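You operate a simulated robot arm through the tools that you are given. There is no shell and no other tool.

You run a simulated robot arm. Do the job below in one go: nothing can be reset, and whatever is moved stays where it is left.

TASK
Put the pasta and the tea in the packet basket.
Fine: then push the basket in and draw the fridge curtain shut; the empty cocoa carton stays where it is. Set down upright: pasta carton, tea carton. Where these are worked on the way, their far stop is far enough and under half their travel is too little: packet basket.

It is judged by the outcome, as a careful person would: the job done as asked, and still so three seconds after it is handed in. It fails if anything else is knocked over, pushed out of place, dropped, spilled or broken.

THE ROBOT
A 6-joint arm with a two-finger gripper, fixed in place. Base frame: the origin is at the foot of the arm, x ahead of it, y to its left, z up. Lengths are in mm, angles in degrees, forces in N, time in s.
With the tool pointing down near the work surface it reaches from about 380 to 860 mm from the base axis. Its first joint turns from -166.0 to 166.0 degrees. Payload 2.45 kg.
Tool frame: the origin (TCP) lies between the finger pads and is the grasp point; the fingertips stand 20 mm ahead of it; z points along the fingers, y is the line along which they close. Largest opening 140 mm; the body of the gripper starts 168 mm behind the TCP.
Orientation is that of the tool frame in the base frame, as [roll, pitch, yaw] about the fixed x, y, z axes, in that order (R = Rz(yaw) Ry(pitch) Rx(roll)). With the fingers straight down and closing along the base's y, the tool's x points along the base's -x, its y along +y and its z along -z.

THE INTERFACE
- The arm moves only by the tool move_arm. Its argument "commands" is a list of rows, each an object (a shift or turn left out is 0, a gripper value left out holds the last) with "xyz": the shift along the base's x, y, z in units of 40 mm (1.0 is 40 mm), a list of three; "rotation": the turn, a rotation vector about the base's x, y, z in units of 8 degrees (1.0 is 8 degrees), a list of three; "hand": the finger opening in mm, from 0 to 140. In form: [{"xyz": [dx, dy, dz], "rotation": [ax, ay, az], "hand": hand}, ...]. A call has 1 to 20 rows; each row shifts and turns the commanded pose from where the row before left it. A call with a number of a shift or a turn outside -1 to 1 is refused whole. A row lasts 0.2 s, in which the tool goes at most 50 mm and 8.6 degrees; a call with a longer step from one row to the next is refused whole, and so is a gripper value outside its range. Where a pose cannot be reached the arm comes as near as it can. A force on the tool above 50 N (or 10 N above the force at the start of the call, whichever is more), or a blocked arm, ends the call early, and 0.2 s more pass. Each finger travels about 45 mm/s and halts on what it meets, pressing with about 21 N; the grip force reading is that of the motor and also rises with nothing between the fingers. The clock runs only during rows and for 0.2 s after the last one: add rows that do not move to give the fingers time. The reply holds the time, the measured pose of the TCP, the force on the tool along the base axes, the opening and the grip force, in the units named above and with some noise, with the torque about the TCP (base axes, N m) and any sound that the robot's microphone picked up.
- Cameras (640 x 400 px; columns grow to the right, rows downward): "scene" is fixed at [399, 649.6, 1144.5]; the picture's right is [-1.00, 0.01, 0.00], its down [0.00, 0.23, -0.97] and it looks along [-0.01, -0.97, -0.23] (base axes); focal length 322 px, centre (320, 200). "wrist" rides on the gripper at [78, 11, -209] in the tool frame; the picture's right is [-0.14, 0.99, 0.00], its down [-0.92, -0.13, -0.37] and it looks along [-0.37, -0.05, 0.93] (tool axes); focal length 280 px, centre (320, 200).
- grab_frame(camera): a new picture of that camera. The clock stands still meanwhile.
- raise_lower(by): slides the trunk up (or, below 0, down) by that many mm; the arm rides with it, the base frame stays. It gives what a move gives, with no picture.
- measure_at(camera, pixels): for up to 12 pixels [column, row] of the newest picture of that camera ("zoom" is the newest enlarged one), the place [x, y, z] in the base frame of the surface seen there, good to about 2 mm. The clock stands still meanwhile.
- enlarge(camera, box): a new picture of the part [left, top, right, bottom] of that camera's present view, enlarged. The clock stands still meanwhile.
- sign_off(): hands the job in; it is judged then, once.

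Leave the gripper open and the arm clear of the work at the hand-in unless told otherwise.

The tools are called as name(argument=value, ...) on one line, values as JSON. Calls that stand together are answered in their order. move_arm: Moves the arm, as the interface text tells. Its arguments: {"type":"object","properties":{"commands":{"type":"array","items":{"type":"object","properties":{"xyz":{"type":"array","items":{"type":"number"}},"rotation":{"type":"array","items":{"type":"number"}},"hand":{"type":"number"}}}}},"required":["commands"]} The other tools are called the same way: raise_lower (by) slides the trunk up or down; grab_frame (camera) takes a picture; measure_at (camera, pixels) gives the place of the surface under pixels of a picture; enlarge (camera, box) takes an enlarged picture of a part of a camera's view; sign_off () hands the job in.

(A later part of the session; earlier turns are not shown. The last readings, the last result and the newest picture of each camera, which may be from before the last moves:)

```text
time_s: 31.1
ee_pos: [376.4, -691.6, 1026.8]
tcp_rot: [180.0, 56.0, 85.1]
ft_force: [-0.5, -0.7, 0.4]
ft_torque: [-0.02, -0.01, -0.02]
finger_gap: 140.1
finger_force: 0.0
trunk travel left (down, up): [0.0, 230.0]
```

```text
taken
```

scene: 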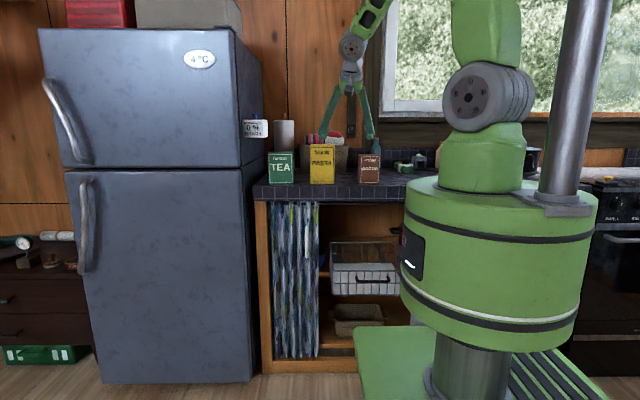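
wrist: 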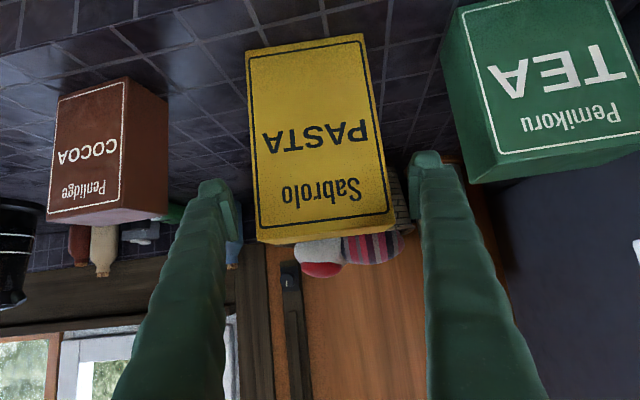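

The carton is centred. I close the fingers on it.

move_arm(commands=[{"hand": 70}, {"hand": 70}, {"hand": 70}, {"hand": 70}, {"hand": 70}])

```text
time_s: 32.3
ee_pos: [375.8, -690.6, 1029.0]
tcp_rot: [-180.0, 56.0, 85.0]
ft_force: [2.0, 0.0, 1.3]
ft_torque: [0.07, -0.03, -0.03]
finger_gap: 110.9
finger_force: 21.0
trunk travel left (down, up): [0.0, 230.0]
```

The fingers stopped at 111 mm with 21 N, wider than my 94 mm estimate. I look.

grab_frame(camera="wrist")

enlarge(camera="scene", box=[260, 80, 420, 200])

```text
taken
```

wrist: 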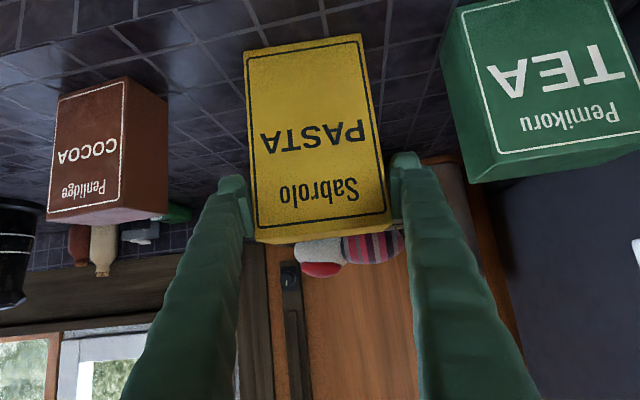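

```text
3.33 times, centred on (340, 140) of scene
```

zoom: 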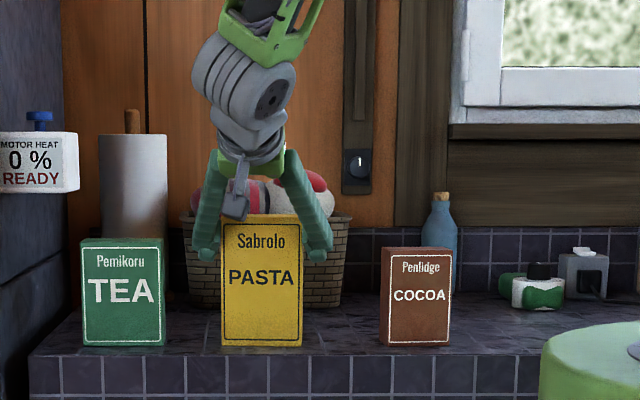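

Both sides look balanced (no net force). I command a tighter close to see whether the gap shrinks.

move_arm(commands=[{"hand": 40}, {"hand": 40}, {"hand": 40}])

enlarge(camera="wrist", box=[200, 120, 440, 270])

```text
time_s: 33.1
ee_pos: [375.3, -690.8, 1028.1]
tcp_rot: [-180.0, 56.0, 85.1]
ft_force: [2.0, -0.7, 2.4]
ft_torque: [0.02, -0.02, 0.02]
finger_gap: 111.0
finger_force: 21.1
trunk travel left (down, up): [0.0, 230.0]
```

```text
2.67 times, centred on (320, 195) of wrist
```

zoom: 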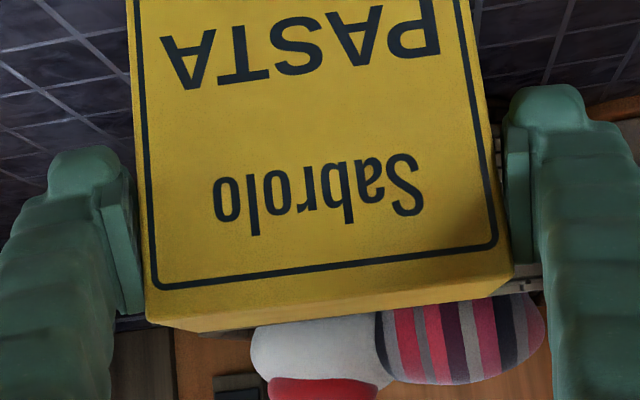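

The gap holds at 111 mm under 21 N, so it is bearing on the carton. I test-lift 10 mm.

move_arm(commands=[{"xyz": [0, 0, 0.13]}, {"xyz": [0, 0, 0.13]}, {"xyz": [0, 0, 0]}])

grab_frame(camera="wrist")

enlarge(camera="scene", box=[260, 80, 420, 200])

```text
time_s: 33.9
ee_pos: [376.4, -690.9, 1038.6]
tcp_rot: [-179.9, 55.9, 85.1]
ft_force: [0.4, 0.4, -2.4]
ft_torque: [0.03, 0.0, 0.01]
finger_gap: 110.9
finger_force: 21.0
trunk travel left (down, up): [0.0, 230.0]
```

```text
taken
```

wrist: 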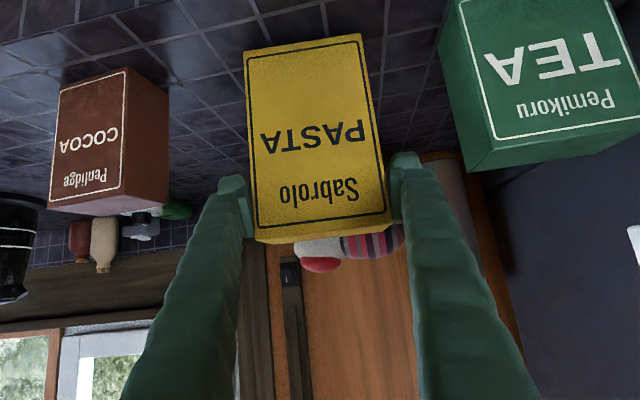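

```text
3.33 times, centred on (340, 140) of scene
```

zoom: 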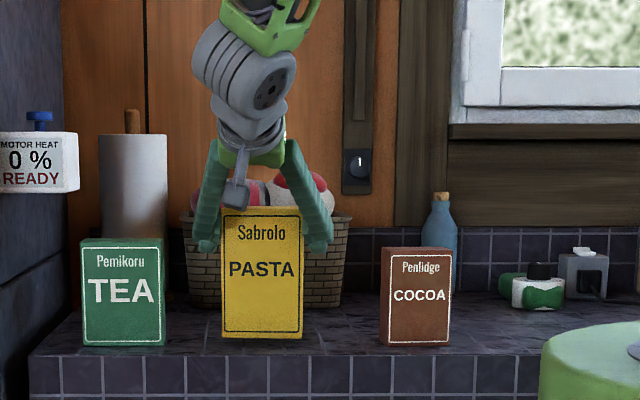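

The carton came up cleanly (weight ≈2.5 N). I lift further and bring it out over the front of the counter to y≈-545.

move_arm(commands=[{"xyz": [0, 0, 0.5]}, {"xyz": [0, 0, 0.5]}, {"xyz": [0, 0.5, 0]}, {"xyz": [0, 0.7, 0]}, {"xyz": [0, 0.7, 0]}, {"xyz": [0, 0.7, 0]}, {"xyz": [0, 0.7, 0]}, {"xyz": [0, 0.35, 0]}, {"xyz": [-0.4, 0, 0]}, {"xyz": [-0.6, 0, 0]}, {"xyz": [-0.7, 0, 0]}, {"xyz": [-0.7, 0, 0]}, {"xyz": [-0.7, 0, 0]}, {"xyz": [-0.7, 0, 0]}, {"xyz": [-0.5, 0, 0]}, {"xyz": [-0.35, 0, 0]}, {"xyz": [0, 0, 0]}])

grab_frame(camera="scene")

grab_frame(camera="wrist")

```text
time_s: 37.5
ee_pos: [190.1, -544.0, 1077.2]
tcp_rot: [-180.0, 56.1, 85.0]
ft_force: [-0.8, -0.9, -3.5]
ft_torque: [0.01, -0.02, 0.02]
finger_gap: 110.9
finger_force: 20.6
trunk travel left (down, up): [0.0, 230.0]
```

```text
taken
```

scene: 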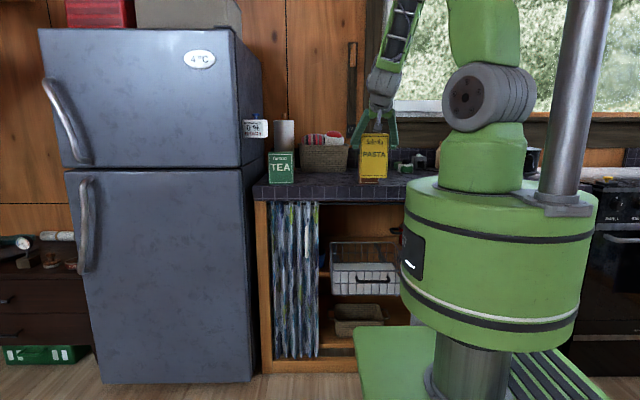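

```text
taken
```

wrist: 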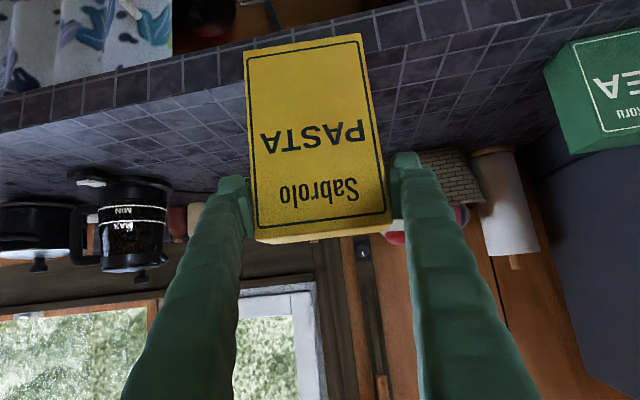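

The carton hangs steady. I straighten its yaw by 5° and go down in front of the counter to z≈780, so its bottom is still above the basket rim.

move_arm(commands=[{"xyz": [0, 0, -0.5], "rotation": [0, 0, 0.3]}, {"xyz": [0, 0, -0.8], "rotation": [0, 0, 0.3]}, {"xyz": [0, 0, -0.9]}, {"xyz": [0, 0, -0.9]}, {"xyz": [0, 0, -0.9]}, {"xyz": [0, 0, -0.9]}, {"xyz": [0, 0, -0.9]}, {"xyz": [0, 0, -0.9]}, {"xyz": [0, 0, -0.7]}, {"xyz": [0, 0, 0]}])

grab_frame(camera="scene")

grab_frame(camera="wrist")

```text
time_s: 39.7
ee_pos: [217.3, -527.7, 991.3]
tcp_rot: [-177.2, 54.9, 91.7]
ft_force: [-0.2, 0.0, -3.8]
ft_torque: [0.04, -0.01, -0.03]
finger_gap: 110.8
finger_force: 20.5
out of reach, approached as far as the arm can: row 3, 4, 5, 6, 7, 8, 9
trunk travel left (down, up): [0.0, 230.0]
```

```text
taken
```

scene: 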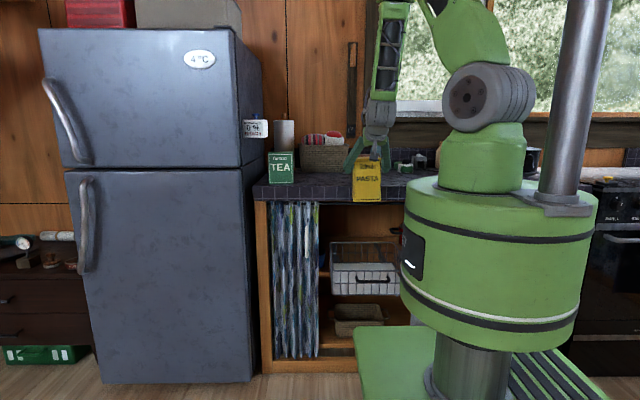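

```text
taken
```

wrist: 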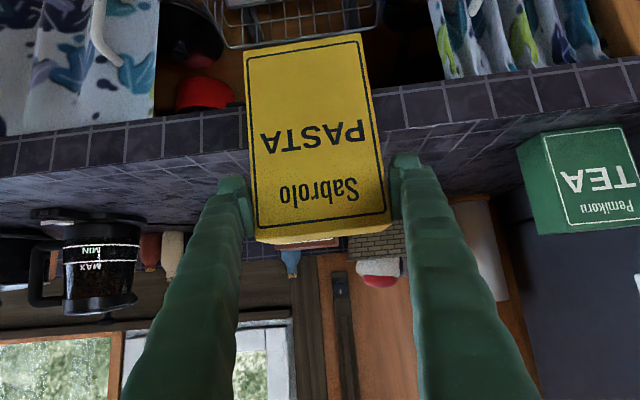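

Rows 3–9 were out of reach: the wrist came too close to the shoulder there. The carton is still held at (217,-528,991). I send a still row to see where the commanded pose stands.

move_arm(commands=[{"xyz": [0.1, 0, 0]}])

```text
time_s: 40.1
ee_pos: [226.9, -528.0, 1002.4]
tcp_rot: [-178.9, 55.7, 90.4]
ft_force: [-1.6, -1.3, -1.9]
ft_torque: [0.04, 0.02, 0.01]
finger_gap: 110.7
finger_force: 21.0
out of reach, approached as far as the arm can: row 1
trunk travel left (down, up): [0.0, 230.0]
```

Now I shift toward +x, where the wrist has more room, and watch the pose settle.

move_arm(commands=[{"xyz": [0.5, 0, 0]}, {"xyz": [0.5, 0, 0]}, {"xyz": [0, 0, 0]}])

```text
time_s: 40.9
ee_pos: [265.0, -527.0, 1002.7]
tcp_rot: [-179.8, 55.9, 90.0]
ft_force: [0.6, 0.7, -2.9]
ft_torque: [0.02, 0.05, 0.0]
finger_gap: 111.0
finger_force: 21.0
trunk travel left (down, up): [0.0, 230.0]
```

At (265,-527,1003) the pose is good again. I move to x≈310, y≈-548, then descend to z≈780.

move_arm(commands=[{"xyz": [0.4, -0.2, 0]}, {"xyz": [0.5, -0.2, 0]}, {"xyz": [0.2, -0.1, -0.4]}, {"xyz": [0, 0, -0.7]}, {"xyz": [0, 0, -0.9]}, {"xyz": [0, 0, -0.9]}, {"xyz": [0, 0, -0.9]}, {"xyz": [0, 0, -0.9]}, {"xyz": [0, 0, -0.7]}, {"xyz": [0, 0, 0]}])

grab_frame(camera="wrist")

grab_frame(camera="scene")

```text
time_s: 43.1
ee_pos: [367.2, -595.8, 841.2]
tcp_rot: [-178.1, 55.3, 91.0]
ft_force: [-0.3, 18.7, -7.6]
ft_torque: [-0.11, -0.18, 0.22]
finger_gap: 110.8
finger_force: 20.9
out of reach, approached as far as the arm can: row 5, 6, 7, 8, 9
trunk travel left (down, up): [0.0, 230.0]
```

```text
taken
```

wrist: 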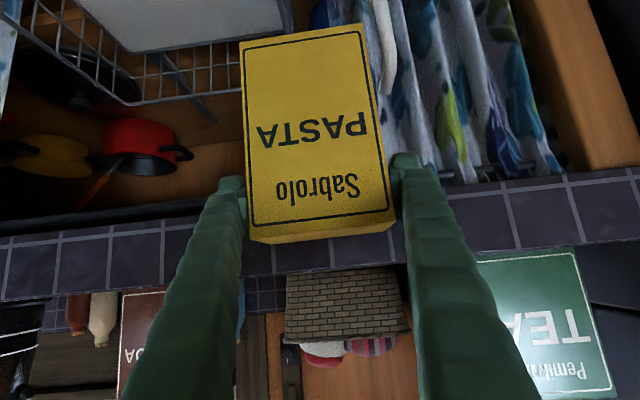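

```text
taken
```

scene: 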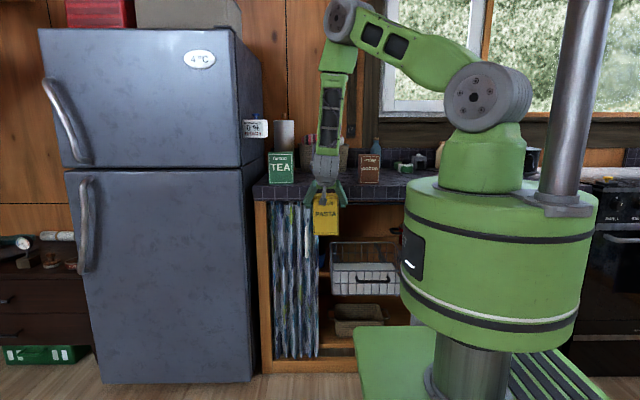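

The arm drifted outward and the carton now presses the counter front (18.7 N). I back away in +y and up immediately.

move_arm(commands=[{"xyz": [0, 0.3, 0.3]}, {"xyz": [0, 0.3, 0.3]}])

```text
time_s: 43.7
ee_pos: [370.4, -579.2, 870.9]
tcp_rot: [-179.3, 55.9, 90.1]
ft_force: [0.7, -0.3, -2.6]
ft_torque: [-0.03, -0.04, 0.04]
finger_gap: 111.0
finger_force: 21.0
out of reach, approached as far as the arm can: row 1
trunk travel left (down, up): [0.0, 230.0]
```

The contact is gone and the carton is still held, at (370,-579,871). I go back up to z≈1000, keeping clear of the counter edge, then toward x≈200 at y≈-572.

move_arm(commands=[{"xyz": [0, 0.1, 0.8]}, {"xyz": [0, 0, 0.8]}, {"xyz": [0, 0, 0.8]}, {"xyz": [0, 0, 0.8]}, {"xyz": [-0.5, 0, 0]}, {"xyz": [-0.8, 0, 0]}, {"xyz": [-0.8, 0, 0]}, {"xyz": [-0.8, 0, 0]}, {"xyz": [0, 0, 0]}])

```text
time_s: 45.7
ee_pos: [254.6, -573.0, 999.6]
tcp_rot: [-179.9, 56.0, 89.8]
ft_force: [-0.3, 0.8, -3.4]
ft_torque: [0.02, -0.04, 0.06]
finger_gap: 110.8
finger_force: 21.3
trunk travel left (down, up): [0.0, 230.0]
```

Good, no reach trouble. I continue to x≈200 and descend 40 mm, in a short call to catch any reach limit early.

move_arm(commands=[{"xyz": [-0.7, 0, 0]}, {"xyz": [-0.6, 0, 0]}, {"xyz": [0, 0, -0.5]}, {"xyz": [0, 0, -0.5]}, {"xyz": [0, 0, 0]}])

```text
time_s: 46.9
ee_pos: [214.1, -582.7, 980.5]
tcp_rot: [-178.4, 55.4, 90.8]
ft_force: [0.1, 0.8, -3.6]
ft_torque: [-0.04, 0.01, 0.04]
finger_gap: 110.6
finger_force: 20.9
out of reach, approached as far as the arm can: row 3, 4
trunk travel left (down, up): [0.0, 230.0]
```

The tool with this roll cannot go lower here (blocked at z≈980). The carton is still held, so I will set it back on the counter at a free spot (330,-690) and regrasp with a better hand orientation. First up and back over the counter.

move_arm(commands=[{"xyz": [0, 0.2, 0.5]}, {"xyz": [0.3, 0, 0.8]}, {"xyz": [0.6, 0, 0.9]}, {"xyz": [0.8, 0, 0.3]}, {"xyz": [0.8, 0, 0]}, {"xyz": [0.4, 0, 0]}, {"xyz": [0, 0, 0]}])

```text
time_s: 48.5
ee_pos: [331.4, -576.3, 1080.9]
tcp_rot: [179.9, 56.0, 89.8]
ft_force: [-0.3, 1.3, -3.1]
ft_torque: [-0.01, -0.02, 0.04]
finger_gap: 110.9
finger_force: 20.5
trunk travel left (down, up): [0.0, 230.0]
```

Now at (331,-576,1081). I move back over the counter to y≈-690 and lower to just above the surface.

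move_arm(commands=[{"xyz": [0, -0.6, 0]}, {"xyz": [0, -0.8, 0]}, {"xyz": [0, -0.8, 0]}, {"xyz": [0, -0.6, 0]}, {"xyz": [0, 0, -0.5]}, {"xyz": [0, 0, -0.5]}, {"xyz": [0, 0, -0.15]}, {"xyz": [0, 0, 0]}])

grab_frame(camera="wrist")

enlarge(camera="scene", box=[260, 80, 420, 200])

```text
time_s: 50.3
ee_pos: [330.4, -685.6, 1033.5]
tcp_rot: [-179.8, 55.8, 90.0]
ft_force: [0.0, 0.4, -2.4]
ft_torque: [-0.05, -0.01, -0.01]
finger_gap: 111.0
finger_force: 21.0
trunk travel left (down, up): [0.0, 230.0]
```

```text
taken
```

wrist: 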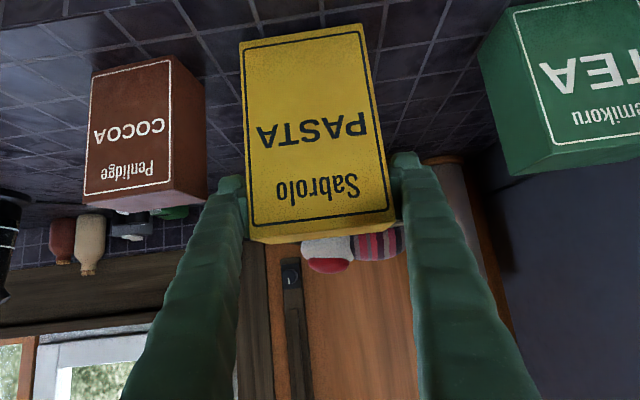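

```text
3.33 times, centred on (340, 140) of scene
```

zoom: 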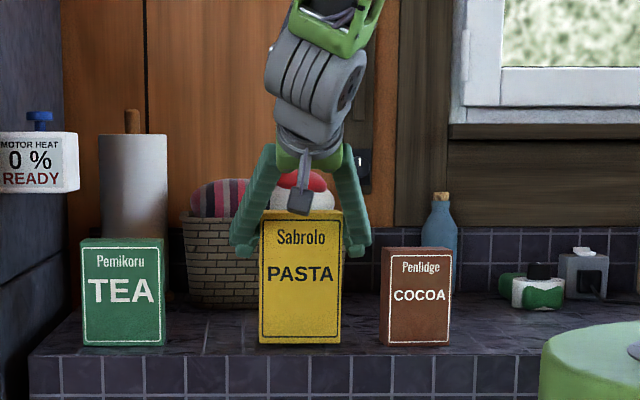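

Now I lower the last few millimetres in tiny steps until the counter takes the weight.

move_arm(commands=[{"xyz": [0, 0, -0.06]}, {"xyz": [0, 0, -0.04]}, {"xyz": [0, 0, 0]}])

```text
time_s: 51.1
ee_pos: [329.7, -687.1, 1030.0]
tcp_rot: [-179.9, 56.0, 89.8]
ft_force: [-0.3, 0.5, -2.9]
ft_torque: [0.0, 0.0, -0.01]
finger_gap: 110.7
finger_force: 21.1
trunk travel left (down, up): [0.0, 230.0]
```

move_arm(commands=[{"xyz": [0, 0, -0.05]}, {"xyz": [0, 0, 0]}])

```text
time_s: 51.7
ee_pos: [327.9, -686.9, 1028.8]
tcp_rot: [-180.0, 56.1, 89.9]
ft_force: [0.0, 0.0, 2.5]
ft_torque: [0.08, 0.21, 0.0]
finger_gap: 110.8
finger_force: 20.9
trunk travel left (down, up): [0.0, 230.0]
```

Contact felt (force went from -2.9 to +2.5 N). I open gently and look.

move_arm(commands=[{"hand": 116}, {"hand": 122}, {"hand": 132}, {"hand": 140}, {"hand": 140}, {"hand": 140}])

grab_frame(camera="wrist")

```text
time_s: 53.1
ee_pos: [329.7, -685.6, 1027.9]
tcp_rot: [179.9, 56.0, 89.9]
ft_force: [0.1, 0.2, 0.0]
ft_torque: [0.0, 0.01, 0.02]
finger_gap: 140.1
finger_force: 0.0
trunk travel left (down, up): [0.0, 230.0]
```

```text
taken
```

wrist: 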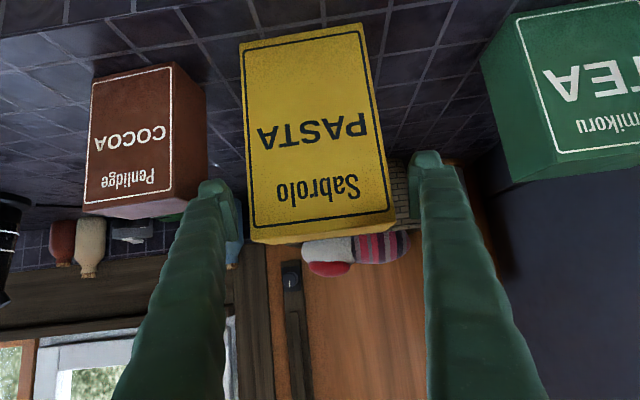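

Pasta stands upright at about (329,-687). I withdraw 120 mm along the tool axis and close the hand partly, then I will test, empty, a tool turned 24° about the vertical in front of the counter.

move_arm(commands=[{"xyz": [0, 0.6, 0.41]}, {"xyz": [0, 0.7, 0.48]}, {"xyz": [0, 0.7, 0.48]}, {"xyz": [0, 0.6, 0.4]}, {"xyz": [-0.4, 0.4, 0], "rotation": [0, 0, 1], "hand": 110}, {"xyz": [-0.6, 0.4, 0], "rotation": [0, 0, 1]}, {"xyz": [-0.6, 0.2, 0], "rotation": [0, 0, 1]}, {"xyz": [0, 0, 0]}])

grab_frame(camera="scene")

```text
time_s: 54.9
ee_pos: [289.4, -552.0, 1096.9]
tcp_rot: [-179.9, 56.0, 105.9]
ft_force: [-0.3, 0.4, 0.0]
ft_torque: [-0.02, 0.05, -0.02]
finger_gap: 110.3
finger_force: 0.0
out of reach, approached as far as the arm can: row 7
trunk travel left (down, up): [0.0, 230.0]
```

```text
taken
```

scene: 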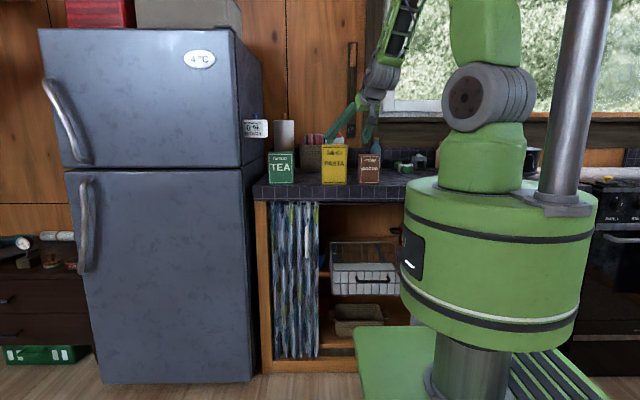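

Row 7 hit the shoulder-side limit. The pattern of limits suggests the last wrist joint is near its end with this roll, so I will spin the tool 180° the other way (still closing along x). First back to straight yaw at about (310,-560,1110), then half of the spin.

move_arm(commands=[{"xyz": [0.3, -0.1, 0.2], "rotation": [0, 0, -1]}, {"xyz": [0.2, -0.1, 0.1], "rotation": [0, 0, -1]}, {"rotation": [0, 0.829, 0.559]}, {"rotation": [0, 0.829, 0.559]}, {"rotation": [0, 0.829, 0.559]}, {"rotation": [0, 0.829, 0.559]}, {"rotation": [0, 0.829, 0.559]}, {"rotation": [0, 0.829, 0.559]}, {"rotation": [0, 0.829, 0.559]}, {"rotation": [0, 0.829, 0.559]}, {"rotation": [0, 0.829, 0.559]}, {"rotation": [0, 0.829, 0.559]}, {"rotation": [0, 0.829, 0.559]}])

```text
time_s: 57.7
ee_pos: [309.1, -559.2, 1110.5]
tcp_rot: [-123.8, 1.7, 178.9]
ft_force: [-0.9, 0.5, -0.3]
ft_torque: [0.07, -0.01, 0.0]
finger_gap: 110.0
finger_force: 0.1
trunk travel left (down, up): [0.0, 230.0]
```

The half spin worked without any limit. I do the other half.

move_arm(commands=[{"rotation": [0, 0.829, 0.559]}, {"rotation": [0, 0.829, 0.559]}, {"rotation": [0, 0.829, 0.559]}, {"rotation": [0, 0.829, 0.559]}, {"rotation": [0, 0.829, 0.559]}, {"rotation": [0, 0.829, 0.559]}, {"rotation": [0, 0.829, 0.559]}, {"rotation": [0, 0.829, 0.559]}, {"rotation": [0, 0.829, 0.559]}, {"rotation": [0, 0.829, 0.559]}, {"rotation": [0, 0.829, 0.559]}, {"rotation": [0, 0.41, 0.28]}, {"xyz": [0, 0, 0]}])

grab_frame(camera="wrist")

grab_frame(camera="scene")

```text
time_s: 60.5
ee_pos: [309.0, -559.5, 1111.8]
tcp_rot: [-179.6, -56.0, -90.1]
ft_force: [-0.4, 0.2, -1.2]
ft_torque: [-0.02, -0.01, 0.01]
finger_gap: 109.8
finger_force: 0.2
trunk travel left (down, up): [0.0, 230.0]
```

```text
taken
```

wrist: 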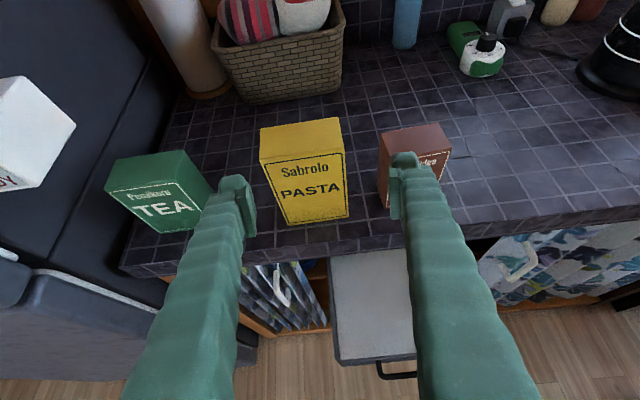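

```text
taken
```

scene: 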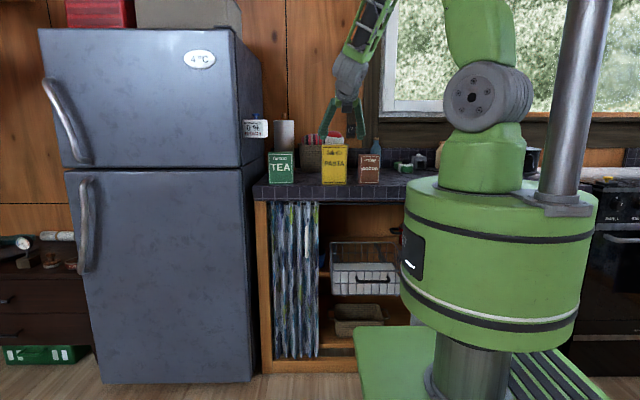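

Now the view is upright: PASTA at (305,175), TEA (160,190), and the open basket below. I test the descent in front of the counter with the empty hand in this orientation.

move_arm(commands=[{"xyz": [-0.3, 0.35, -0.5]}, {"xyz": [-0.3, 0, -0.9]}, {"xyz": [-0.3, 0, -0.9]}, {"xyz": [-0.3, 0, -0.9]}, {"xyz": [0, 0, -0.9]}, {"xyz": [0, 0, -0.9]}, {"xyz": [0, 0, -0.9]}, {"xyz": [0, 0, 0]}])

```text
time_s: 62.3
ee_pos: [259.4, -546.6, 874.6]
tcp_rot: [-179.5, -56.0, -90.4]
ft_force: [0.5, 0.1, 0.7]
ft_torque: [0.0, -0.01, -0.03]
finger_gap: 110.1
finger_force: 0.0
trunk travel left (down, up): [0.0, 230.0]
```

No limit in this orientation. I continue to test down to the placing height: (195,-547,645), then y≈-613.

move_arm(commands=[{"xyz": [-0.4, 0, -0.8]}, {"xyz": [-0.4, 0, -0.9]}, {"xyz": [-0.4, 0, -0.9]}, {"xyz": [-0.4, 0, -0.9]}, {"xyz": [0, 0, -0.9]}, {"xyz": [0, 0, -0.8]}, {"xyz": [0, 0, -0.4]}, {"xyz": [0, -0.6, 0]}, {"xyz": [0, -0.6, 0]}, {"xyz": [0, -0.4, 0]}, {"xyz": [0, 0, 0]}])

grab_frame(camera="wrist")

grab_frame(camera="scene")

```text
time_s: 64.7
ee_pos: [195.4, -608.9, 649.6]
tcp_rot: [-179.5, -56.0, -90.3]
ft_force: [0.2, 0.6, 0.6]
ft_torque: [0.01, 0.02, -0.04]
finger_gap: 110.1
finger_force: 0.1
trunk travel left (down, up): [0.0, 230.0]
```

```text
taken
```

wrist: 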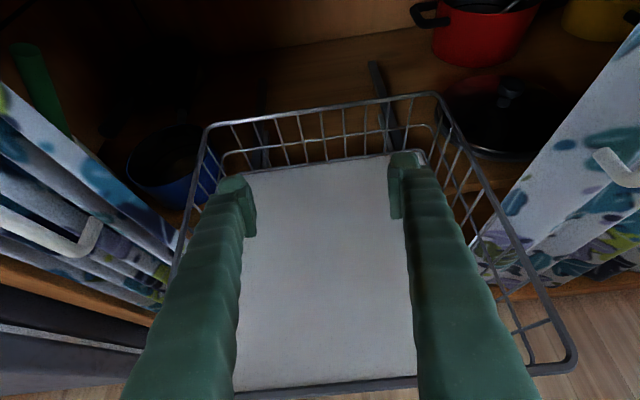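

```text
taken
```

scene: 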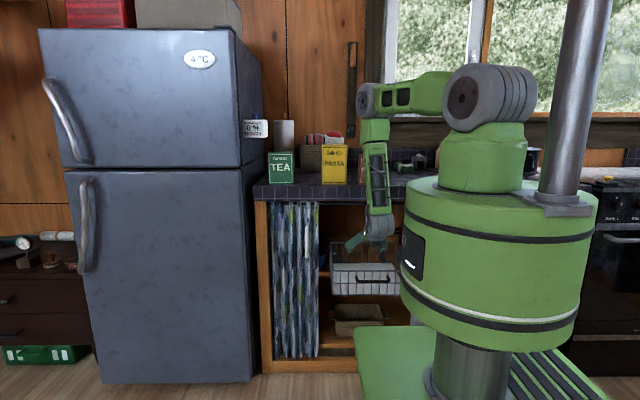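

This orientation reaches the placing spot well; the basket is empty below the fingers. I go back up the same way to fetch the pasta, opening to 140 mm.

move_arm(commands=[{"xyz": [0, 0.6, 0.2]}, {"xyz": [0, 0.6, 0.4]}, {"xyz": [0, 0.4, 0.8]}, {"xyz": [0.2, 0, 1]}, {"xyz": [0.3, 0, 1]}, {"xyz": [0.4, 0, 1]}, {"xyz": [0.4, 0, 1]}, {"xyz": [0.4, 0, 1]}, {"xyz": [0.4, 0, 1], "hand": 140}, {"xyz": [0.4, 0, 1]}, {"xyz": [0.4, 0, 1]}, {"xyz": [0.4, -0.4, 1]}, {"xyz": [0.05, -0.6, 0.7]}, {"xyz": [0, 0, 0]}])

grab_frame(camera="wrist")

```text
time_s: 67.7
ee_pos: [329.3, -585.2, 1095.4]
tcp_rot: [-179.5, -56.0, -90.4]
ft_force: [-0.1, 0.1, 0.3]
ft_torque: [0.02, 0.02, 0.02]
finger_gap: 139.9
finger_force: 0.0
trunk travel left (down, up): [0.0, 230.0]
```

```text
taken
```

wrist: 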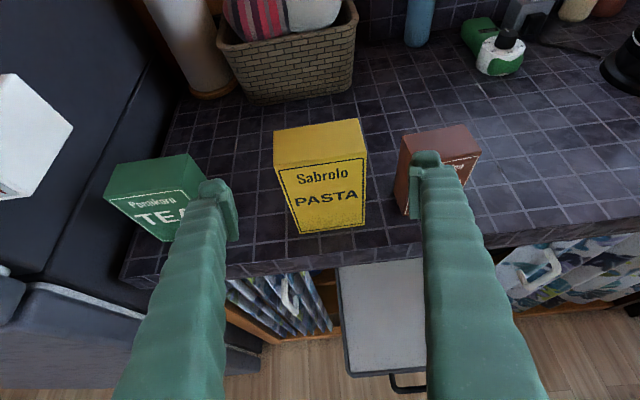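

I'm at (329,-585,1095). I measure the pasta's corners from this view.

measure_at(camera="wrist", pixels=[[278, 165], [280, 172], [364, 160], [362, 151], [276, 135], [356, 123], [320, 145], [320, 195], [293, 225], [360, 220], [305, 200], [345, 200]])

```text
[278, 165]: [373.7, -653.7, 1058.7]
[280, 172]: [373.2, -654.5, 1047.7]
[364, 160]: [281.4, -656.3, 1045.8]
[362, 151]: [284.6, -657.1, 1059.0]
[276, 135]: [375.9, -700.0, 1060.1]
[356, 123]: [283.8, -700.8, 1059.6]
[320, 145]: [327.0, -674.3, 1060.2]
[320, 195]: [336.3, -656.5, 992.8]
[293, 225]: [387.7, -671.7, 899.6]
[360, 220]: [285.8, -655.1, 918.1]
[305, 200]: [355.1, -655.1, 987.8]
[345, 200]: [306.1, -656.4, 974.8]
```

Pasta is at x 281–376, y -655..-701, top 1060, turned +2°. I turn the tool 2° and advance along its axis to (329,-680,1030).

move_arm(commands=[{"xyz": [0, -0.6, -0.41], "rotation": [0, 0, 0.28]}, {"xyz": [0, -0.6, -0.41]}, {"xyz": [0, -0.6, -0.41]}, {"xyz": [0, -0.4, -0.28]}, {"xyz": [0, -0.17, -0.12]}, {"xyz": [0, 0, 0]}])

grab_frame(camera="wrist")

```text
time_s: 69.1
ee_pos: [331.2, -681.2, 1029.1]
tcp_rot: [-179.5, -56.0, -88.0]
ft_force: [-0.4, 0.7, -0.1]
ft_torque: [0.0, -0.02, -0.01]
finger_gap: 139.8
finger_force: 0.0
trunk travel left (down, up): [0.0, 230.0]
```

```text
taken
```

wrist: 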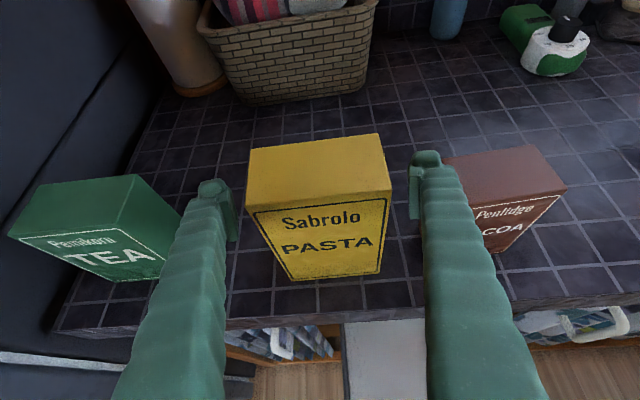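

The carton sits centred between the fingers. I close on it.

move_arm(commands=[{"hand": 60}, {"hand": 60}, {"hand": 60}, {"hand": 60}, {"hand": 60}])

grab_frame(camera="wrist")

```text
time_s: 70.3
ee_pos: [330.6, -680.0, 1028.6]
tcp_rot: [-179.5, -56.0, -88.1]
ft_force: [0.4, -0.2, -0.2]
ft_torque: [-0.02, -0.04, -0.04]
finger_gap: 111.1
finger_force: 20.8
trunk travel left (down, up): [0.0, 230.0]
```

```text
taken
```

wrist: 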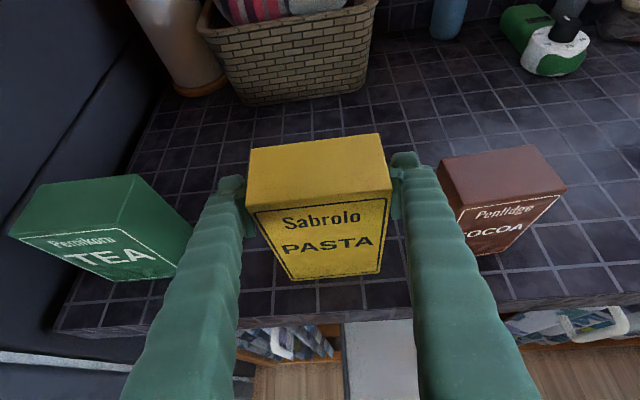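

Gripped at 111 mm again. I lift 40 mm and bring it out in front of the counter.

move_arm(commands=[{"xyz": [0, 0, 0.3]}, {"xyz": [0, 0, 0.5]}, {"xyz": [0, 0.3, 0.4]}, {"xyz": [0, 0.6, 0]}, {"xyz": [0, 0.7, 0]}, {"xyz": [-0.2, 0.7, 0]}, {"xyz": [-0.3, 0.7, 0]}, {"xyz": [-0.3, 0.35, 0]}, {"xyz": [-0.3, 0, -0.3]}, {"xyz": [-0.3, 0, -0.6]}, {"xyz": [0, 0, 0]}])

grab_frame(camera="wrist")

```text
time_s: 72.7
ee_pos: [273.6, -547.9, 1041.8]
tcp_rot: [-179.6, -56.0, -88.1]
ft_force: [-0.1, -0.3, -2.3]
ft_torque: [0.01, 0.01, 0.04]
finger_gap: 111.1
finger_force: 20.9
trunk travel left (down, up): [0.0, 230.0]
```

```text
taken
```

wrist: 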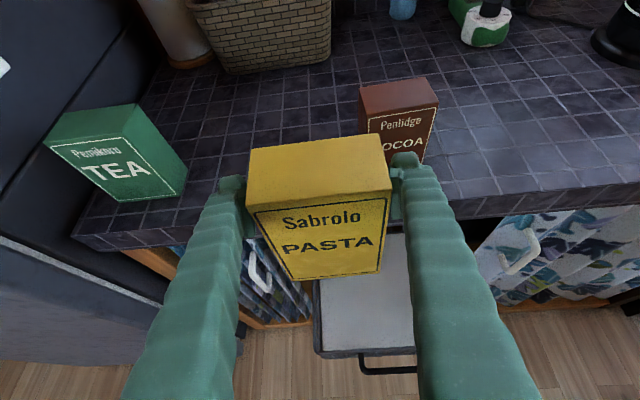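

The pasta hangs over the open basket, clear of the counter edge. I descend to z≈760, moving to x≈195 (bottom still above the rim).

move_arm(commands=[{"xyz": [-0.2, 0, -0.7]}, {"xyz": [-0.3, 0, -0.8]}, {"xyz": [-0.3, 0, -0.8]}, {"xyz": [-0.3, 0, -0.8]}, {"xyz": [-0.3, 0, -0.8]}, {"xyz": [-0.3, 0, -0.8]}, {"xyz": [-0.25, 0, -0.8]}, {"xyz": [0, 0, -0.8]}, {"xyz": [0, 0, -0.6]}, {"xyz": [0, 0, 0]}])

grab_frame(camera="wrist")

grab_frame(camera="scene")

```text
time_s: 74.9
ee_pos: [197.2, -546.4, 765.1]
tcp_rot: [-179.4, -56.0, -88.1]
ft_force: [-0.1, 1.0, -2.1]
ft_torque: [0.0, 0.02, -0.02]
finger_gap: 111.1
finger_force: 21.3
trunk travel left (down, up): [0.0, 230.0]
```

```text
taken
```

wrist: 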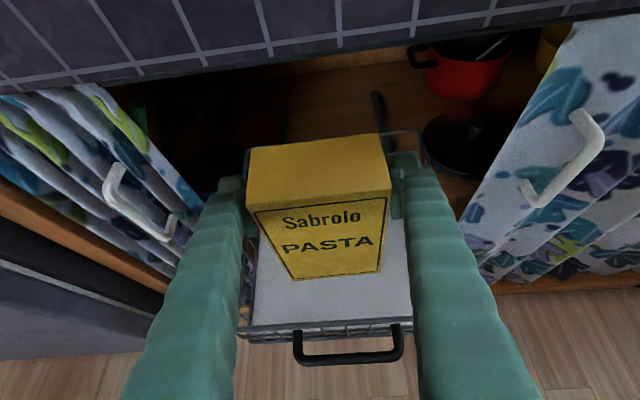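

```text
taken
```

scene: 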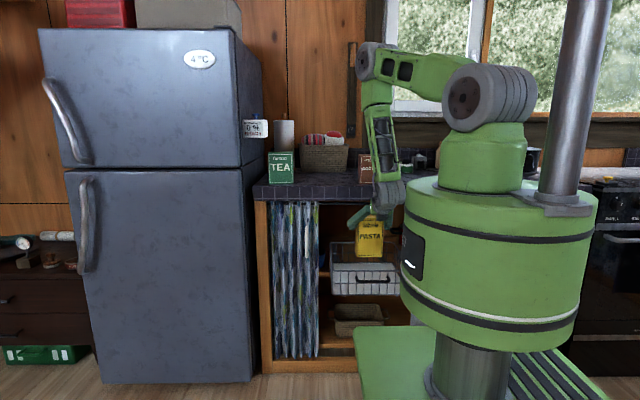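

The carton's bottom is at about z=637, just above the rim (602), centred over the basket. I lower it inside to z≈640, then slide back to y≈-613.

move_arm(commands=[{"xyz": [0, 0, -0.6]}, {"xyz": [0, 0, -0.7]}, {"xyz": [0, 0, -0.7]}, {"xyz": [0, 0, -0.7]}, {"xyz": [0, 0, -0.4]}, {"xyz": [0, -0.3, 0]}, {"xyz": [0, -0.5, 0]}, {"xyz": [0, -0.5, 0]}, {"xyz": [0, -0.35, 0]}, {"xyz": [0, 0, 0]}])

grab_frame(camera="wrist")

```text
time_s: 77.1
ee_pos: [201.5, -610.7, 640.9]
tcp_rot: [179.8, -56.1, -88.0]
ft_force: [-0.3, -0.2, -2.7]
ft_torque: [-0.02, -0.02, 0.04]
finger_gap: 110.9
finger_force: 21.2
out of reach, approached as far as the arm can: row 8, 9
trunk travel left (down, up): [0.0, 230.0]
```

```text
taken
```

wrist: 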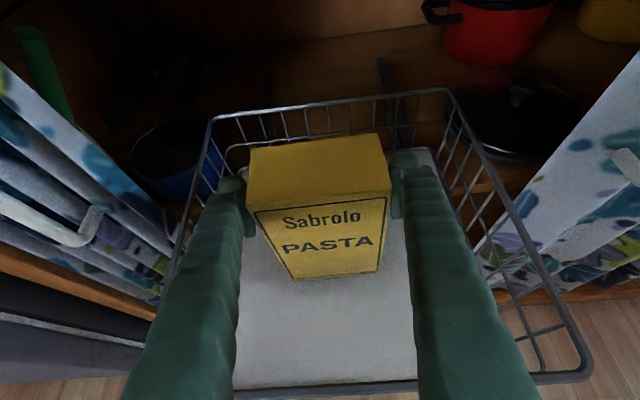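

Slight reach limit at the last rows; the carton hangs inside the basket at y≈-611, z≈641. I come back 12 mm in y and lower in small steps.

move_arm(commands=[{"xyz": [0, 0.3, 0]}, {"xyz": [0, 0, -0.15]}, {"xyz": [0, 0, 0]}])

```text
time_s: 77.9
ee_pos: [204.1, -598.1, 634.4]
tcp_rot: [-179.9, -56.1, -88.1]
ft_force: [-0.1, 0.4, -3.2]
ft_torque: [0.0, -0.01, 0.02]
finger_gap: 111.1
finger_force: 21.0
trunk travel left (down, up): [0.0, 230.0]
```

Reachable here. I lower on toward contact (expected at TCP z≈626).

move_arm(commands=[{"xyz": [0, 0.1, -0.1]}, {"xyz": [0, 0, -0.05]}, {"xyz": [0, 0, 0]}])

```text
time_s: 78.7
ee_pos: [202.9, -592.8, 629.3]
tcp_rot: [-179.8, -55.9, -88.1]
ft_force: [0.2, 0.3, -2.5]
ft_torque: [0.03, -0.01, -0.01]
finger_gap: 110.8
finger_force: 20.5
trunk travel left (down, up): [0.0, 230.0]
```

move_arm(commands=[{"xyz": [0, 0, -0.06]}, {"xyz": [0, 0, 0]}])

```text
time_s: 79.3
ee_pos: [202.6, -594.7, 626.8]
tcp_rot: [-179.8, -56.1, -88.2]
ft_force: [-0.2, 0.7, 1.1]
ft_torque: [-0.05, -0.16, 0.03]
finger_gap: 111.1
finger_force: 21.0
trunk travel left (down, up): [0.0, 230.0]
```

Contact begins (force -2.5 → +1.1 N). One more millimetre to seat it, then open gently.

move_arm(commands=[{"xyz": [0, 0, -0.02]}, {"hand": 114}, {"hand": 118}, {"hand": 124}, {"hand": 132}, {"hand": 132}])

grab_frame(camera="wrist")

```text
time_s: 80.7
ee_pos: [204.4, -593.8, 624.9]
tcp_rot: [-179.9, -56.1, -88.1]
ft_force: [0.9, -0.6, -0.1]
ft_torque: [-0.02, 0.01, 0.04]
finger_gap: 132.1
finger_force: 0.0
trunk travel left (down, up): [0.0, 230.0]
```

```text
taken
```

wrist: 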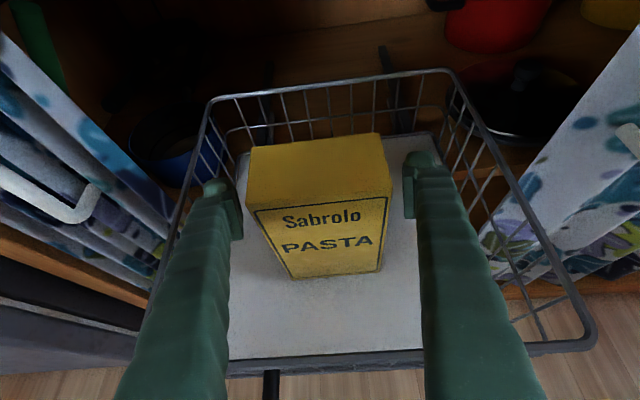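

Pasta stands free and upright in the basket. I measure its position and the free floor in front of it.

measure_at(camera="wrist", pixels=[[253, 205], [390, 190], [255, 155], [378, 138], [320, 240], [292, 276], [380, 270], [320, 340], [320, 362], [225, 360], [585, 330], [320, 300]])

```text
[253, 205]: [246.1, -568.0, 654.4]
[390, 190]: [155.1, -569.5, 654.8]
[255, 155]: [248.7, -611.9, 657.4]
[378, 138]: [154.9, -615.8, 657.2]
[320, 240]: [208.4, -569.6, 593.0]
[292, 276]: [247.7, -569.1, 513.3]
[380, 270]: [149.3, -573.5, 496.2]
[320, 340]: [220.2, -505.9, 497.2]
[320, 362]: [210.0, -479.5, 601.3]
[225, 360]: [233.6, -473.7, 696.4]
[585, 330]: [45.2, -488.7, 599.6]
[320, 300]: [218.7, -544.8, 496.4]
```

Pasta stands at x 155–247, y -569..-616; 80 mm of free floor remain in front of it for the tea (center y≈-528). I withdraw along the tool axis and up.

move_arm(commands=[{"xyz": [0, 0.3, 0.25], "hand": 136}, {"xyz": [0, 0.5, 0.45]}, {"xyz": [0, 0.4, 0.6]}, {"xyz": [0, 0.2, 1]}, {"xyz": [0, 0, 1]}, {"xyz": [0.2, 0, 1]}, {"xyz": [0.3, 0, 1]}, {"xyz": [0.4, 0, 1]}, {"xyz": [0.5, 0, 1]}])

grab_frame(camera="wrist")

```text
time_s: 82.7
ee_pos: [258.6, -536.8, 916.7]
tcp_rot: [-179.5, -56.1, -88.1]
ft_force: [1.3, -0.2, 0.3]
ft_torque: [-0.06, 0.04, 0.02]
finger_gap: 135.9
finger_force: 0.0
trunk travel left (down, up): [0.0, 230.0]
```

```text
taken
```

wrist: 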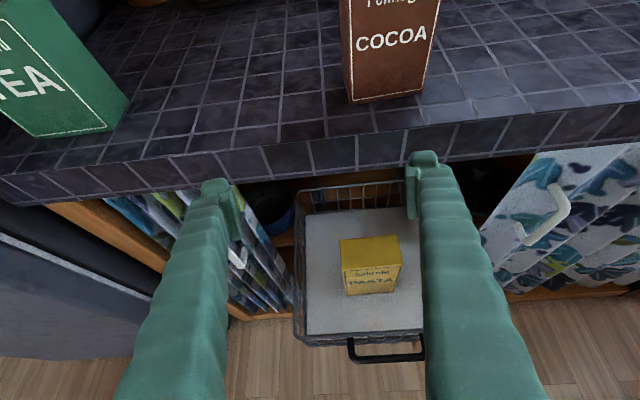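

Pasta stays upright. Now tea: target TCP (549,-692,1006), passing under the display box with ~20 mm clearance. I rise and move to (549,-601,1067), opening to 140, and set yaw back to -90.

move_arm(commands=[{"xyz": [0.2, 0, 1], "rotation": [0, 0, -0.24]}, {"xyz": [0.5, 0, 1], "hand": 140}, {"xyz": [0.8, 0, 1]}, {"xyz": [0.9, 0, 0.75]}, {"xyz": [0.9, -0.2, 0]}, {"xyz": [0.9, -0.2, 0]}, {"xyz": [0.9, -0.3, 0]}, {"xyz": [0.9, -0.3, 0]}, {"xyz": [0.8, -0.3, 0]}, {"xyz": [0.45, -0.3, 0]}, {"xyz": [0, 0, 0]}])

grab_frame(camera="wrist")

grab_frame(camera="scene")

```text
refused: row 3 steps farther than a row can; nothing moved
```

```text
taken
```

wrist: 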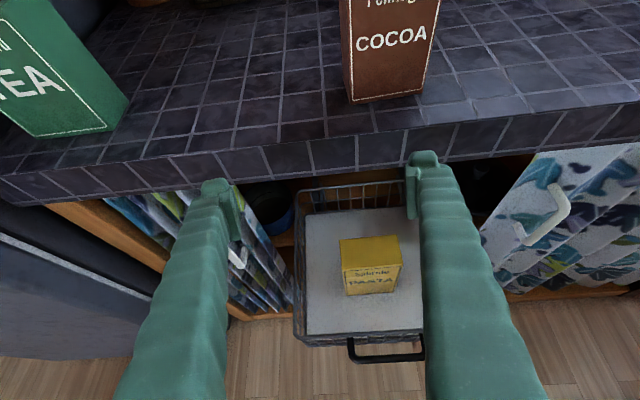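

```text
taken
```

scene: 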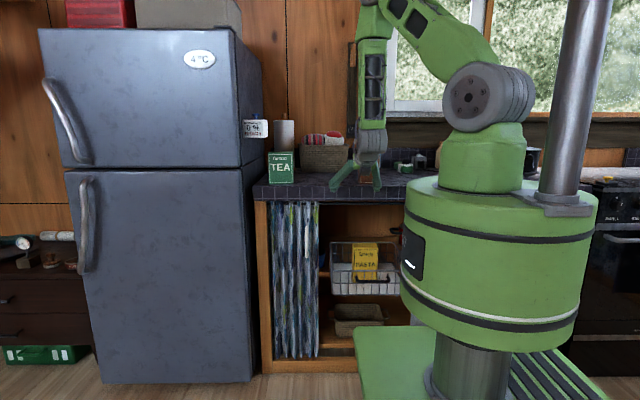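

The call was refused (one row too long); nothing moved. I repeat with shorter rows.

move_arm(commands=[{"xyz": [0.2, 0, 0.9], "rotation": [0, 0, -0.24]}, {"xyz": [0.5, 0, 0.9], "hand": 140}, {"xyz": [0.6, 0, 0.9]}, {"xyz": [0.6, 0, 0.9]}, {"xyz": [0.9, -0.2, 0.15]}, {"xyz": [0.9, -0.2, 0]}, {"xyz": [0.9, -0.3, 0]}, {"xyz": [0.9, -0.3, 0]}, {"xyz": [0.9, -0.3, 0]}, {"xyz": [0.85, -0.3, 0]}, {"xyz": [0, 0, 0]}])

grab_frame(camera="wrist")

grab_frame(camera="scene")

```text
time_s: 85.1
ee_pos: [550.3, -603.5, 1067.9]
tcp_rot: [-179.6, -56.0, -89.9]
ft_force: [0.3, -0.7, 0.0]
ft_torque: [0.04, 0.03, -0.03]
finger_gap: 140.2
finger_force: 0.1
trunk travel left (down, up): [0.0, 230.0]
```

```text
taken
```

wrist: 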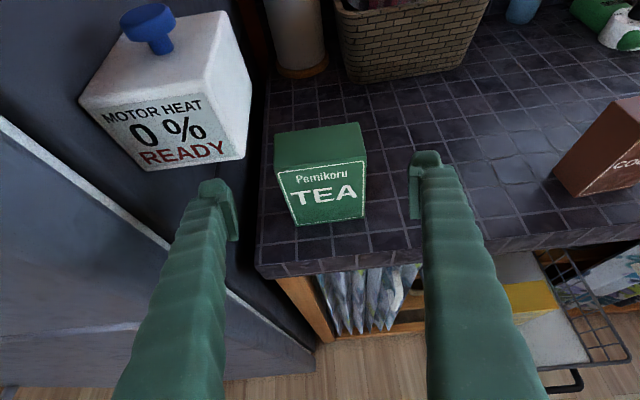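

```text
taken
```

scene: 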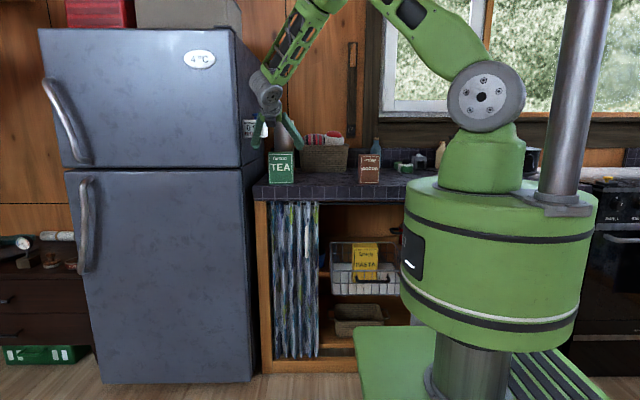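

Tea lies centred at (320,180); the left finger is near the display box's corner (245,155). I measure tea and the box again from here.

measure_at(camera="wrist", pixels=[[279, 168], [364, 160], [277, 135], [358, 124], [320, 150], [320, 205], [295, 218], [360, 214], [150, 168], [243, 155], [247, 95], [225, 15]])

```text
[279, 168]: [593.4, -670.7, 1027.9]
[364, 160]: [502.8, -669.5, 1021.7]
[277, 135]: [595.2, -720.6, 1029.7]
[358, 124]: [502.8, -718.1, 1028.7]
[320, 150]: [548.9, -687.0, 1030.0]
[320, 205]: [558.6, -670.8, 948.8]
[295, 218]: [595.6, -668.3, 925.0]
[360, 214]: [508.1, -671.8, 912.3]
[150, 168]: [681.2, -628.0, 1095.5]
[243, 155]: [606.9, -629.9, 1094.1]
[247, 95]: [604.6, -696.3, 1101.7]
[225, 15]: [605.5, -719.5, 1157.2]
```

Tea centre is (548.5,-695). I advance along the tool axis to TCP (548.5,-694,1006), passing below the box.

move_arm(commands=[{"xyz": [-0.04, -0.5, -0.34]}, {"xyz": [0, -0.5, -0.34]}, {"xyz": [0, -0.5, -0.34]}, {"xyz": [0, -0.4, -0.27]}, {"xyz": [0, -0.35, -0.24]}, {"xyz": [0, 0, 0]}])

grab_frame(camera="wrist")

```text
time_s: 86.5
ee_pos: [547.0, -692.9, 1006.0]
tcp_rot: [-179.6, -56.0, -90.0]
ft_force: [0.5, -0.1, 0.3]
ft_torque: [-0.01, 0.0, -0.02]
finger_gap: 140.0
finger_force: 0.1
trunk travel left (down, up): [0.0, 230.0]
```

```text
taken
```

wrist: 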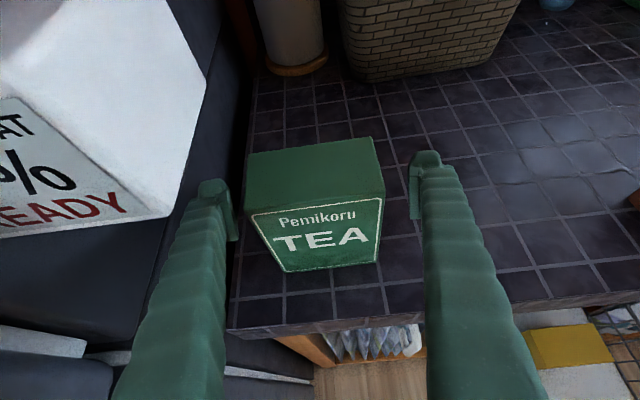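

No contact; tea is between the fingers. I close on it.

move_arm(commands=[{"hand": 60}, {"hand": 60}, {"hand": 60}, {"hand": 60}, {"hand": 60}])

grab_frame(camera="wrist")

```text
time_s: 87.7
ee_pos: [546.8, -691.6, 1005.8]
tcp_rot: [-179.5, -55.9, -90.0]
ft_force: [-0.1, 0.4, 0.7]
ft_torque: [0.01, 0.03, 0.0]
finger_gap: 110.9
finger_force: 21.1
trunk travel left (down, up): [0.0, 230.0]
```

```text
taken
```

wrist: 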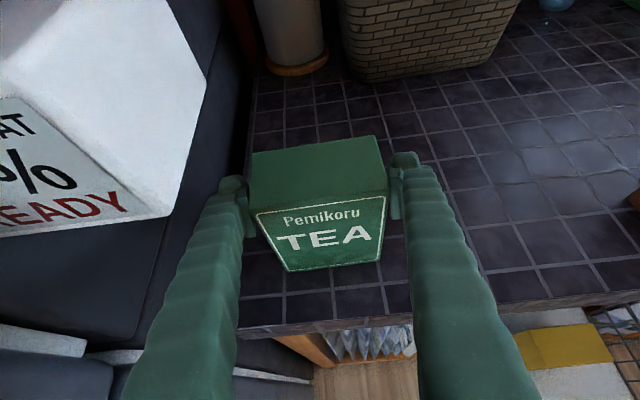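

Gripped at 111 mm. I lift only 10 mm, shift 70 mm in -x away from under the box, then lift higher and bring it out.

move_arm(commands=[{"xyz": [0, 0, 0.15]}, {"xyz": [0, 0, 0.15]}, {"xyz": [-0.4, 0, 0]}, {"xyz": [-0.6, 0, 0]}, {"xyz": [-0.7, 0, 0]}, {"xyz": [-0.3, 0.3, 0.4]}, {"xyz": [-0.2, 0.5, 0.4]}, {"xyz": [-0.2, 0.7, 0.3]}, {"xyz": [-0.3, 0.7, 0]}, {"xyz": [-0.4, 0.7, 0]}, {"xyz": [-0.5, 0.6, 0]}, {"xyz": [0, 0, 0]}])

grab_frame(camera="wrist")

```text
time_s: 90.3
ee_pos: [403.0, -553.2, 1062.3]
tcp_rot: [-179.4, -56.1, -90.0]
ft_force: [-1.0, -0.2, -1.3]
ft_torque: [0.01, -0.01, 0.03]
finger_gap: 110.9
finger_force: 20.9
trunk travel left (down, up): [0.0, 230.0]
```

```text
taken
```

wrist: 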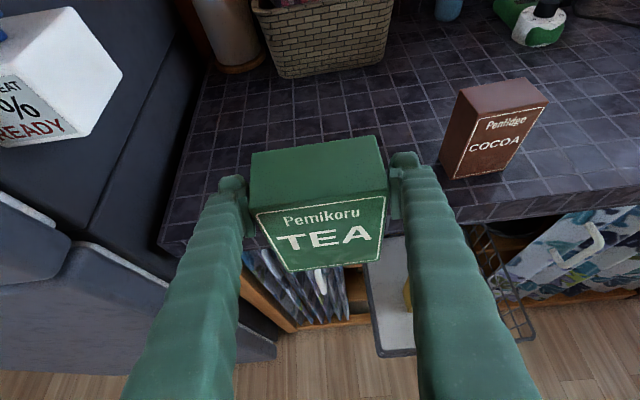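

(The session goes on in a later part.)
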